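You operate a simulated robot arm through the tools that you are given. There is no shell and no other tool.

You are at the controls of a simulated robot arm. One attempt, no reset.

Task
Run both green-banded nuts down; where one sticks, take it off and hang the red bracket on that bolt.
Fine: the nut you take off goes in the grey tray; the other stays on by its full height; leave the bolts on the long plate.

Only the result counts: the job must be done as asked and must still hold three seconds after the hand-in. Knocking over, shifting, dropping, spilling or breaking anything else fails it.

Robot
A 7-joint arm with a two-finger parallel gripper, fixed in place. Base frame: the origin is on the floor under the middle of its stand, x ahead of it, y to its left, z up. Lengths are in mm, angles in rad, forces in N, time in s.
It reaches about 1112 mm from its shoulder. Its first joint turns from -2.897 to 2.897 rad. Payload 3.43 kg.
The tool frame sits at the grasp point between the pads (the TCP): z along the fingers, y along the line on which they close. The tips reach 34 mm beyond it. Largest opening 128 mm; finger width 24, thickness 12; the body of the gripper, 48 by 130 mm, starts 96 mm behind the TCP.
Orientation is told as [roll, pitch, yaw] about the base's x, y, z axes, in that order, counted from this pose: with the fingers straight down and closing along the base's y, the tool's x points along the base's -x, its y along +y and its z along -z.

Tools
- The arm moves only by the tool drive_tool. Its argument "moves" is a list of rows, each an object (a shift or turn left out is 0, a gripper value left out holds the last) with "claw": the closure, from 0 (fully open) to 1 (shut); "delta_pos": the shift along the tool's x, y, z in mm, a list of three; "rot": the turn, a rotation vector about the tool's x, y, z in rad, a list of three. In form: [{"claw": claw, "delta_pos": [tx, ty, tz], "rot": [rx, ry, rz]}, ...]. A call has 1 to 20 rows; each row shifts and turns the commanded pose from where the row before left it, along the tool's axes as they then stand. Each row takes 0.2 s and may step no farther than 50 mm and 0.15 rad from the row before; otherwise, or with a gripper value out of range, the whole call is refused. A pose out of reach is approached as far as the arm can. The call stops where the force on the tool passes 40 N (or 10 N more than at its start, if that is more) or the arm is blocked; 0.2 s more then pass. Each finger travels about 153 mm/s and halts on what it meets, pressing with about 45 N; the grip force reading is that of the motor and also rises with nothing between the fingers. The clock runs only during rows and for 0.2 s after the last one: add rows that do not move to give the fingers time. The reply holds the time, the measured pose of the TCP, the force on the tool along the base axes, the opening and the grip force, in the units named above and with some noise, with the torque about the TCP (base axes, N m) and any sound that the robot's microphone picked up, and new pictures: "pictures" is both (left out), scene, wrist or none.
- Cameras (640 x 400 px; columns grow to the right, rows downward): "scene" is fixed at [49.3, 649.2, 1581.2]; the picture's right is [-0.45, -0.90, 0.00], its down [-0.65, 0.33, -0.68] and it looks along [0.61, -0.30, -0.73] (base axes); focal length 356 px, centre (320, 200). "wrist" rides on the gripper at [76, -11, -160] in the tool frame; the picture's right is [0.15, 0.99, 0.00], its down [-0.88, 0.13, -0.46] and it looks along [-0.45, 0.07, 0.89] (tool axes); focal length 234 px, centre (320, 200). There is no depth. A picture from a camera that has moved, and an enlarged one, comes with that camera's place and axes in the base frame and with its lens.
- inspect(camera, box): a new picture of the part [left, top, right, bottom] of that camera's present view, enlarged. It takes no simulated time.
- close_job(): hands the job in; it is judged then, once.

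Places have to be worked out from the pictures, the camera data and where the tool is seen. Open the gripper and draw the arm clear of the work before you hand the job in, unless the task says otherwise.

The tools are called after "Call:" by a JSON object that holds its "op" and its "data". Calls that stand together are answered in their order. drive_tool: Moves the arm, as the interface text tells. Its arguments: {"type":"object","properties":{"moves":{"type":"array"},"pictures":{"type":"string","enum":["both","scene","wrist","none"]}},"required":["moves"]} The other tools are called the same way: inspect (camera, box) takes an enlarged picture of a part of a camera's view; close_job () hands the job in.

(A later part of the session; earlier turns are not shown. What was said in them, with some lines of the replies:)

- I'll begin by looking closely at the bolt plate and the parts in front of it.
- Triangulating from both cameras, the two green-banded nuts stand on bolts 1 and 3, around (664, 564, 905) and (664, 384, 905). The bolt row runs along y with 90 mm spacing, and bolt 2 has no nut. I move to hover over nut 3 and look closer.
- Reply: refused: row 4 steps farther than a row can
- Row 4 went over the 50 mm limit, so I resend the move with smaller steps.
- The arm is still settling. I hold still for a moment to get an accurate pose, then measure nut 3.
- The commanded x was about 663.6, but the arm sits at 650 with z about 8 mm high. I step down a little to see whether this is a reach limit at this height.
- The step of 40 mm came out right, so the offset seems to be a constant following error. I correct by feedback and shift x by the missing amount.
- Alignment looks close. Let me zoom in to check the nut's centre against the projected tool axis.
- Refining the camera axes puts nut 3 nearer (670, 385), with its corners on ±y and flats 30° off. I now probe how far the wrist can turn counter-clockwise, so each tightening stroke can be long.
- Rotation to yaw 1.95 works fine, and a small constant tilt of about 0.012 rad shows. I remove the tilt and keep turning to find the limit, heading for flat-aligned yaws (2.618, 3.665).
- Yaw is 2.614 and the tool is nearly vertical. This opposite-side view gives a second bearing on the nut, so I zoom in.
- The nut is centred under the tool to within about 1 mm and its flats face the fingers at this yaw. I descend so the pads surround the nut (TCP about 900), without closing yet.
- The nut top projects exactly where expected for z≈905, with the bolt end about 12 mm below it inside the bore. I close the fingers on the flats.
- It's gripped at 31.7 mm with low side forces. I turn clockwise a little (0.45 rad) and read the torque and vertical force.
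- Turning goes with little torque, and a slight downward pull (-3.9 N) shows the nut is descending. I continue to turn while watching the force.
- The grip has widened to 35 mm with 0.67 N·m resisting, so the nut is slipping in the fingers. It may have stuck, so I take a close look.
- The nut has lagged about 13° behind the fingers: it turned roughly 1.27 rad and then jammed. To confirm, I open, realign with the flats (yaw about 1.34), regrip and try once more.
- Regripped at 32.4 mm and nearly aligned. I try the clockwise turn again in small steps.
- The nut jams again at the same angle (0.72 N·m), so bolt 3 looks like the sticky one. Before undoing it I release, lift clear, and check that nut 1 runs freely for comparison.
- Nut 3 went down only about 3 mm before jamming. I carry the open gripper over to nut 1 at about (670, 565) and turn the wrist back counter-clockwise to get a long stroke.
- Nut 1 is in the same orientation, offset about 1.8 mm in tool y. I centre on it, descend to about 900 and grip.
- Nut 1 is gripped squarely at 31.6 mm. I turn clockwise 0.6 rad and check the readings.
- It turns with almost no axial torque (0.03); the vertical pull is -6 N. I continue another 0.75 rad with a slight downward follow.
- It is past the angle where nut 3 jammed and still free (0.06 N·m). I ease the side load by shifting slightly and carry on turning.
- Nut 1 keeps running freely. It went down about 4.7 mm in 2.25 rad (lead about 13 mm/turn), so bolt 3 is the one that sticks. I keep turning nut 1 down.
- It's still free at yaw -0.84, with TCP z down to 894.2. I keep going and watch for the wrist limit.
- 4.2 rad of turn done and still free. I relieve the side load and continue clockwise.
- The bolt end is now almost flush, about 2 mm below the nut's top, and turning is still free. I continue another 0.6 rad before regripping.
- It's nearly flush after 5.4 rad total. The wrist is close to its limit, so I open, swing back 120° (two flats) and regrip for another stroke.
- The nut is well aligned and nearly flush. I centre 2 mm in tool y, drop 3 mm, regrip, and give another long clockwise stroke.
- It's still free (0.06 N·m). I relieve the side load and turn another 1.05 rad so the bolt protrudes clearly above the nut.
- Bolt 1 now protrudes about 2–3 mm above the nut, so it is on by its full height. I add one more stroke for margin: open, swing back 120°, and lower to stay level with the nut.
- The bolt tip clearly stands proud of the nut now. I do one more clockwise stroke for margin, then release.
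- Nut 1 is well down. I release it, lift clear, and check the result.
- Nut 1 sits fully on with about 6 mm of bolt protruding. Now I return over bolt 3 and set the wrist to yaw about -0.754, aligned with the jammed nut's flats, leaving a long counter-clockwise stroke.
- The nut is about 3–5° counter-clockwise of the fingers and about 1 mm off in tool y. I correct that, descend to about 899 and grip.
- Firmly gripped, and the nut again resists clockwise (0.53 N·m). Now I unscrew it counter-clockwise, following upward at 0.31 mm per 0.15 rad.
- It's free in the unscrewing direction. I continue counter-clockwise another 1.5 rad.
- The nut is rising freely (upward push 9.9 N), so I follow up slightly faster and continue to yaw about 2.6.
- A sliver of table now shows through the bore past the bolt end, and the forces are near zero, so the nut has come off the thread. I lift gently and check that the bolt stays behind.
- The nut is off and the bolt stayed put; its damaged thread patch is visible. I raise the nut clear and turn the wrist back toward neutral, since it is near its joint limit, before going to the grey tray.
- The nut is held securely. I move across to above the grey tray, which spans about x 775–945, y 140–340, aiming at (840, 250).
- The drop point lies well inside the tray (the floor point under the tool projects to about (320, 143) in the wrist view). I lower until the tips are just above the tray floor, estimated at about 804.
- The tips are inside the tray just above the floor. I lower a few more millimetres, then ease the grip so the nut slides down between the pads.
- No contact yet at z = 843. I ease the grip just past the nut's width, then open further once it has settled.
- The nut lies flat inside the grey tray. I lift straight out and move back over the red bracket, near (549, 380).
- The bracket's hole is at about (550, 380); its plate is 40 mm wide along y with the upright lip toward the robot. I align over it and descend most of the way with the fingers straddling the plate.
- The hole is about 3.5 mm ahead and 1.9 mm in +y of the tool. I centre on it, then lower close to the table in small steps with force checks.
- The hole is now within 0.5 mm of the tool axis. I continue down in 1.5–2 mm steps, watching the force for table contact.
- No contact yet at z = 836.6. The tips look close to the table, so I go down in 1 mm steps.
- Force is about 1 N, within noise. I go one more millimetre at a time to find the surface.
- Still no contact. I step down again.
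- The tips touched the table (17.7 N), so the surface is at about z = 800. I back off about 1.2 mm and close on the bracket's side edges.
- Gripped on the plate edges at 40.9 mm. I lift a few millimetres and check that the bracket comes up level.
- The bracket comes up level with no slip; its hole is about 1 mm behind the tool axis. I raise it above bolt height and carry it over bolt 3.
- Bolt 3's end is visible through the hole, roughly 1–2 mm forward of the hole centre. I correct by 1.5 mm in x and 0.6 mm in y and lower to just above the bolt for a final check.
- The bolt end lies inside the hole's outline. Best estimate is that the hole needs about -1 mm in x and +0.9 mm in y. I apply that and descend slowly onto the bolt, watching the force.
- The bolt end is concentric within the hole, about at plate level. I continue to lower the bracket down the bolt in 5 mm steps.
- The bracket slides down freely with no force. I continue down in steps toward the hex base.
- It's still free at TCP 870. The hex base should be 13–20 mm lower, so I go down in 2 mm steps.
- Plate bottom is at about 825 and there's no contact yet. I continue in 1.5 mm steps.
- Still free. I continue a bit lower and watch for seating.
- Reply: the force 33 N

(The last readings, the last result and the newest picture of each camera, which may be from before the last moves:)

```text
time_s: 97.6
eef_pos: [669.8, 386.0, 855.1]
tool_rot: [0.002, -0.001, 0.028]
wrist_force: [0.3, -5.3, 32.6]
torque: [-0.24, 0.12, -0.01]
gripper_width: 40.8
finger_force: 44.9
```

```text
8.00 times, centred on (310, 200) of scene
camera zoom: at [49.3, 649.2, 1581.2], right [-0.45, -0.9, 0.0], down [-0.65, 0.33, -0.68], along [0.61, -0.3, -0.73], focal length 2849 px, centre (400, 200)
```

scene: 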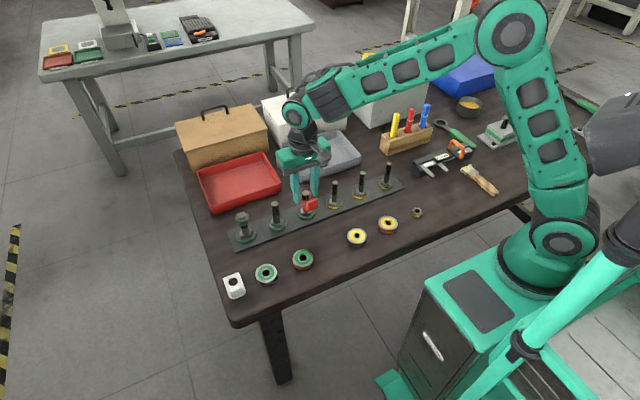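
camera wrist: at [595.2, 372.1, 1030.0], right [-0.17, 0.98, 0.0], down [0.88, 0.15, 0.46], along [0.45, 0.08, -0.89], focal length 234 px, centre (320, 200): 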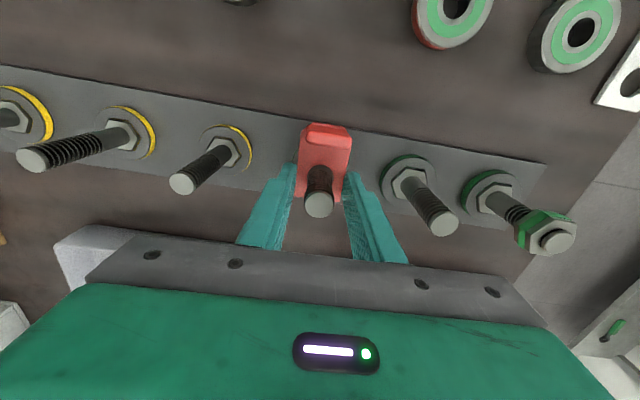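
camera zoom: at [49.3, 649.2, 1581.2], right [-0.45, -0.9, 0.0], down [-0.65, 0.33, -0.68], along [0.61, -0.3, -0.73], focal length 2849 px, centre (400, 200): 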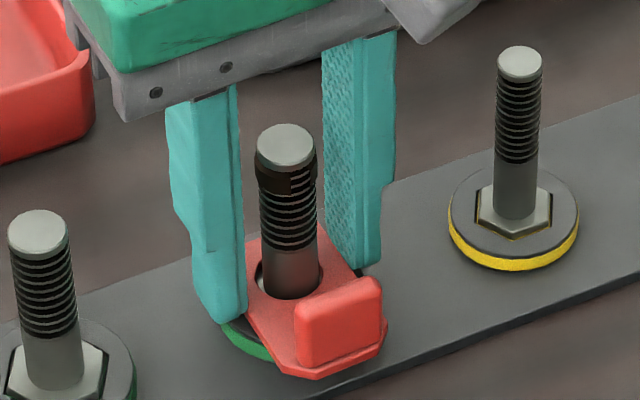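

The bracket is seated on the hex base (32.6 N contact at TCP 855). I relieve the press, then open the fingers gently.

Call:
{"op": "drive_tool", "data": {"moves": [{"delta_pos": [0, 0, -1.5]}, {"delta_pos": [0, 0, -0.8]}, {"delta_pos": [0, 0, 0]}, {"claw": 0.66}, {"claw": 0.6}, {"claw": 0.55}, {"claw": 0.55}]}}

Call:
{"op": "inspect", "data": {"camera": "scene", "box": [280, 175, 340, 225]}}

Call:
{"op": "inspect", "data": {"camera": "wrist", "box": [260, 120, 380, 220]}}

```text
time_s: 99.2
eef_pos: [670.8, 386.2, 854.4]
tool_rot: [-0.001, 0.0, 0.027]
wrist_force: [-0.1, 0.2, 0.4]
torque: [0.02, -0.01, -0.01]
gripper_width: 57.4
finger_force: 0.1
camera wrist: at [595.3, 371.8, 1014.5], right [-0.17, 0.98, 0.0], down [0.88, 0.15, 0.46], along [0.45, 0.08, -0.89], focal length 234 px, centre (320, 200)
```

scene: 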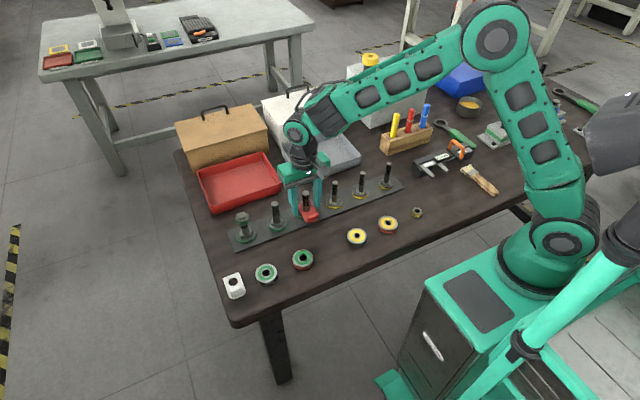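
wrist: 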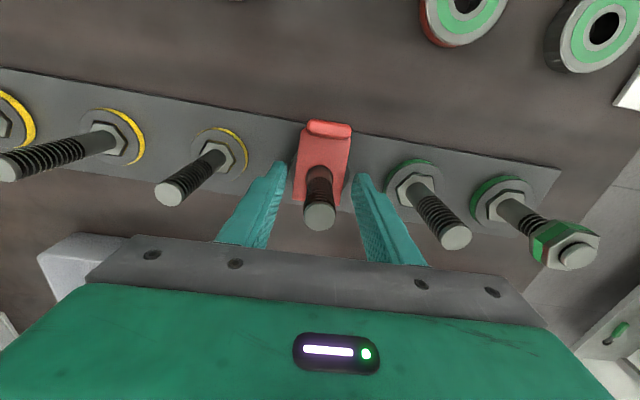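

```text
8.00 times, centred on (310, 200) of scene
camera zoom: at [49.3, 649.2, 1581.2], right [-0.45, -0.9, 0.0], down [-0.65, 0.33, -0.68], along [0.61, -0.3, -0.73], focal length 2849 px, centre (400, 200)
```

zoom: 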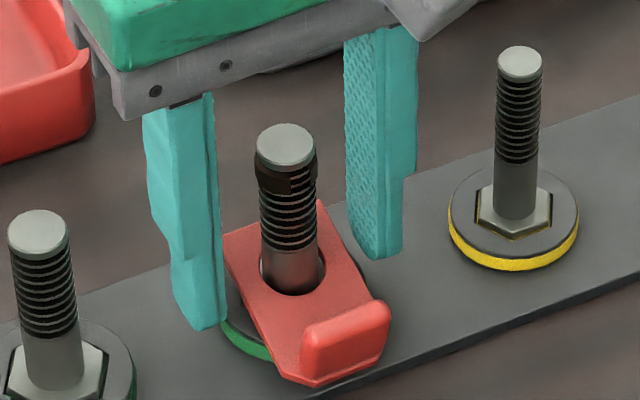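

```text
4.00 times, centred on (320, 170) of wrist
camera zoom: at [595.3, 371.8, 1014.5], right [-0.17, 0.98, 0.0], down [0.88, 0.15, 0.46], along [0.45, 0.08, -0.89], focal length 937 px, centre (320, 320)
```

zoom: 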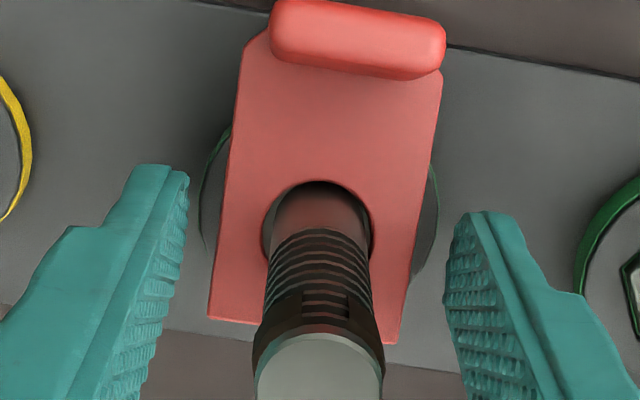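

The bracket hangs on bolt 3, its lip end tipped down onto the flange naturally, and the fingers are clear. I withdraw straight up.

Call:
{"op": "drive_tool", "data": {"moves": [{"delta_pos": [0, 0, -10]}, {"delta_pos": [0, 0, -20]}, {"delta_pos": [0, 0, -30]}, {"delta_pos": [0, 0, -40]}, {"delta_pos": [0, 0, -40]}, {"delta_pos": [0, 0, -20]}, {"delta_pos": [0, 0, 0]}]}}

Call:
{"op": "inspect", "data": {"camera": "scene", "box": [220, 160, 360, 250]}}

Call:
{"op": "inspect", "data": {"camera": "wrist", "box": [240, 110, 520, 230]}}

```text
time_s: 100.8
eef_pos: [671.4, 385.0, 1014.8]
tool_rot: [0.001, 0.001, 0.027]
wrist_force: [-0.6, 0.0, 0.2]
torque: [0.02, 0.0, 0.01]
gripper_width: 57.7
finger_force: 0.0
camera wrist: at [595.6, 371.4, 1174.9], right [-0.17, 0.98, 0.0], down [0.88, 0.15, 0.46], along [0.45, 0.08, -0.89], focal length 234 px, centre (320, 200)
```

scene: 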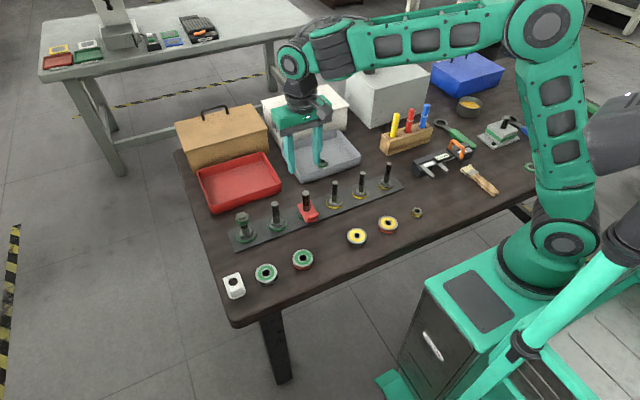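
wrist: 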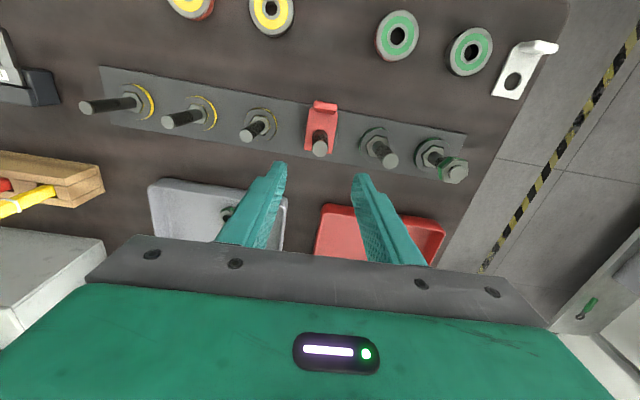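

```text
4.44 times, centred on (290, 205) of scene
camera zoom: at [49.3, 649.2, 1581.2], right [-0.45, -0.9, 0.0], down [-0.65, 0.33, -0.68], along [0.61, -0.3, -0.73], focal length 1583 px, centre (453, 178)
```

zoom: 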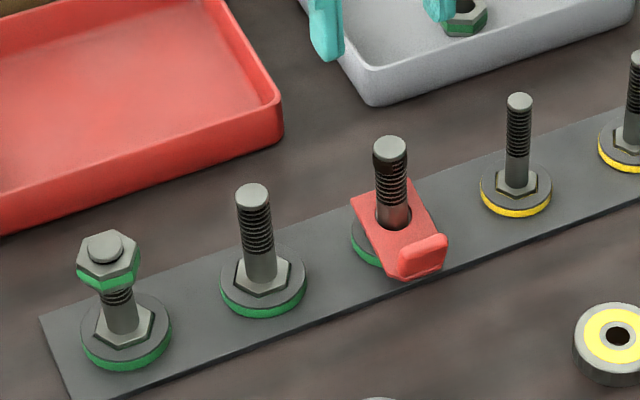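

```text
2.29 times, centred on (380, 170) of wrist
camera zoom: at [595.6, 371.4, 1174.9], right [-0.17, 0.98, 0.0], down [0.88, 0.15, 0.46], along [0.45, 0.08, -0.89], focal length 535 px, centre (183, 269)
```

zoom: 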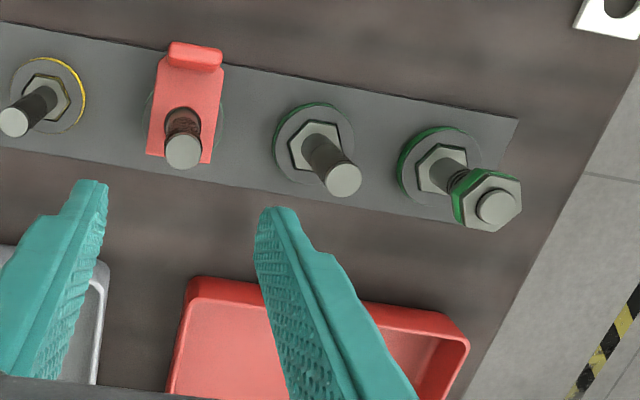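

Nut 1 is fully on with the bolt tip proud, the red bracket hangs on bolt 3, and the stuck nut is in the grey tray. I draw the arm up and back, open the gripper, and let things settle.

Call:
{"op": "drive_tool", "data": {"moves": [{"delta_pos": [0, 0, -40]}, {"delta_pos": [0, 0, -40]}, {"delta_pos": [0, 0, -40]}, {"delta_pos": [40, -18, 0]}, {"delta_pos": [40, -18, 0]}, {"delta_pos": [40, -18, 0]}, {"delta_pos": [40, -18, 0]}, {"delta_pos": [40, -18, 0]}, {"claw": 0.0, "delta_pos": [0, 0, 0]}, {"claw": 0.0}, {"claw": 0.0}, {"claw": 0.0}]}}

Call:
{"op": "inspect", "data": {"camera": "scene", "box": [220, 120, 380, 250]}}

```text
time_s: 103.4
eef_pos: [473.7, 287.4, 1134.3]
tool_rot: [0.0, 0.0, 0.028]
wrist_force: [0.7, 1.4, -0.1]
torque: [0.01, 0.01, 0.0]
gripper_width: 127.9
finger_force: 0.0
camera wrist: at [397.8, 274.7, 1294.4], right [-0.17, 0.98, 0.0], down [0.88, 0.15, 0.46], along [0.45, 0.08, -0.89], focal length 234 px, centre (320, 200)
```

scene: 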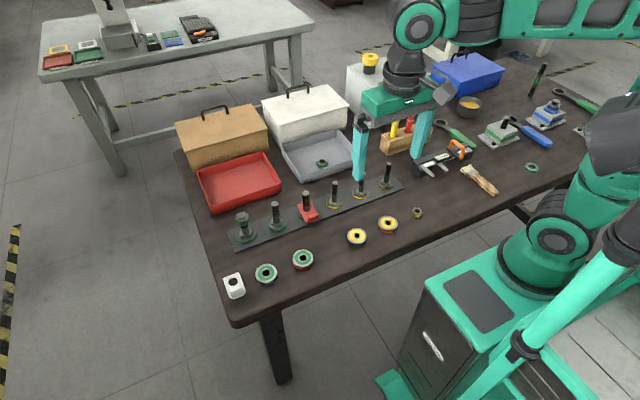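
wrist: 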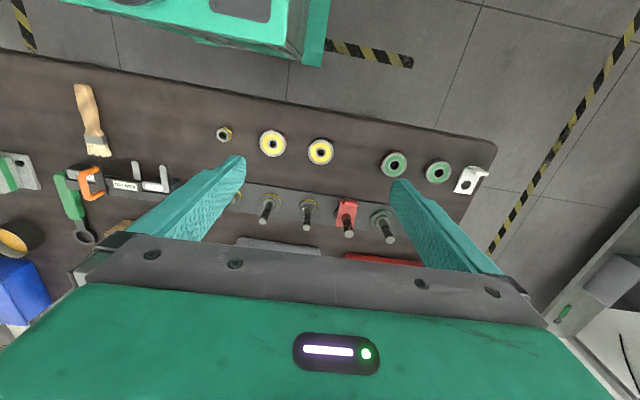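

```text
3.08 times, centred on (300, 185) of scene
camera zoom: at [49.3, 649.2, 1581.2], right [-0.45, -0.9, 0.0], down [-0.65, 0.33, -0.68], along [0.61, -0.3, -0.73], focal length 1096 px, centre (382, 246)
```

zoom: 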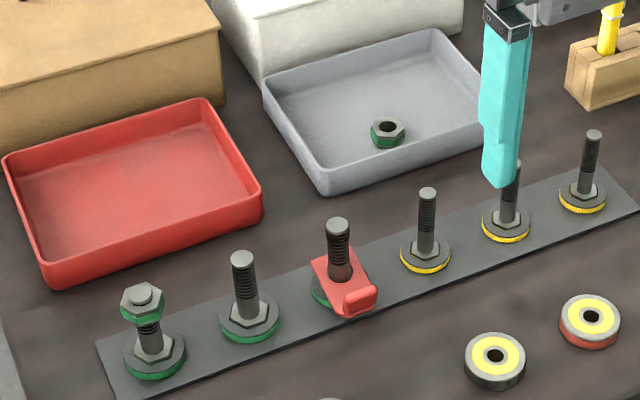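

Final check: nut 1 is on by more than its full height, the stuck nut is in the grey tray, and the red bracket hangs on bolt 3. All the bolts are still on the plate, nothing else has moved, and the arm is clear with the gripper open. I hand the job in.

Call:
{"op": "close_job", "data": {}}

```text
The job is handed in.
```

I've handed the job in. The nut on the third bolt from the left (scene view) was the one that stuck, and the red bracket now hangs on that bolt.

- **Nut that ran down:** the nut on the leftmost bolt turned freely. It is on by more than its full height, with about 6 mm of bolt showing above it.
- **Nut that stuck:** it jammed after about a fifth of a turn and jammed at the same spot on a second try. I unscrewed it, and it lies flat in the grey tray.
- **Red bracket:** it is over the third bolt and came down on the bolt's hex base. When I let go, its lip end tipped down, so it sits at a slant rather than level.

In the last pictures all the bolts were still on the long plate and nothing else had moved. The gripper is open and the arm is clear of the work.
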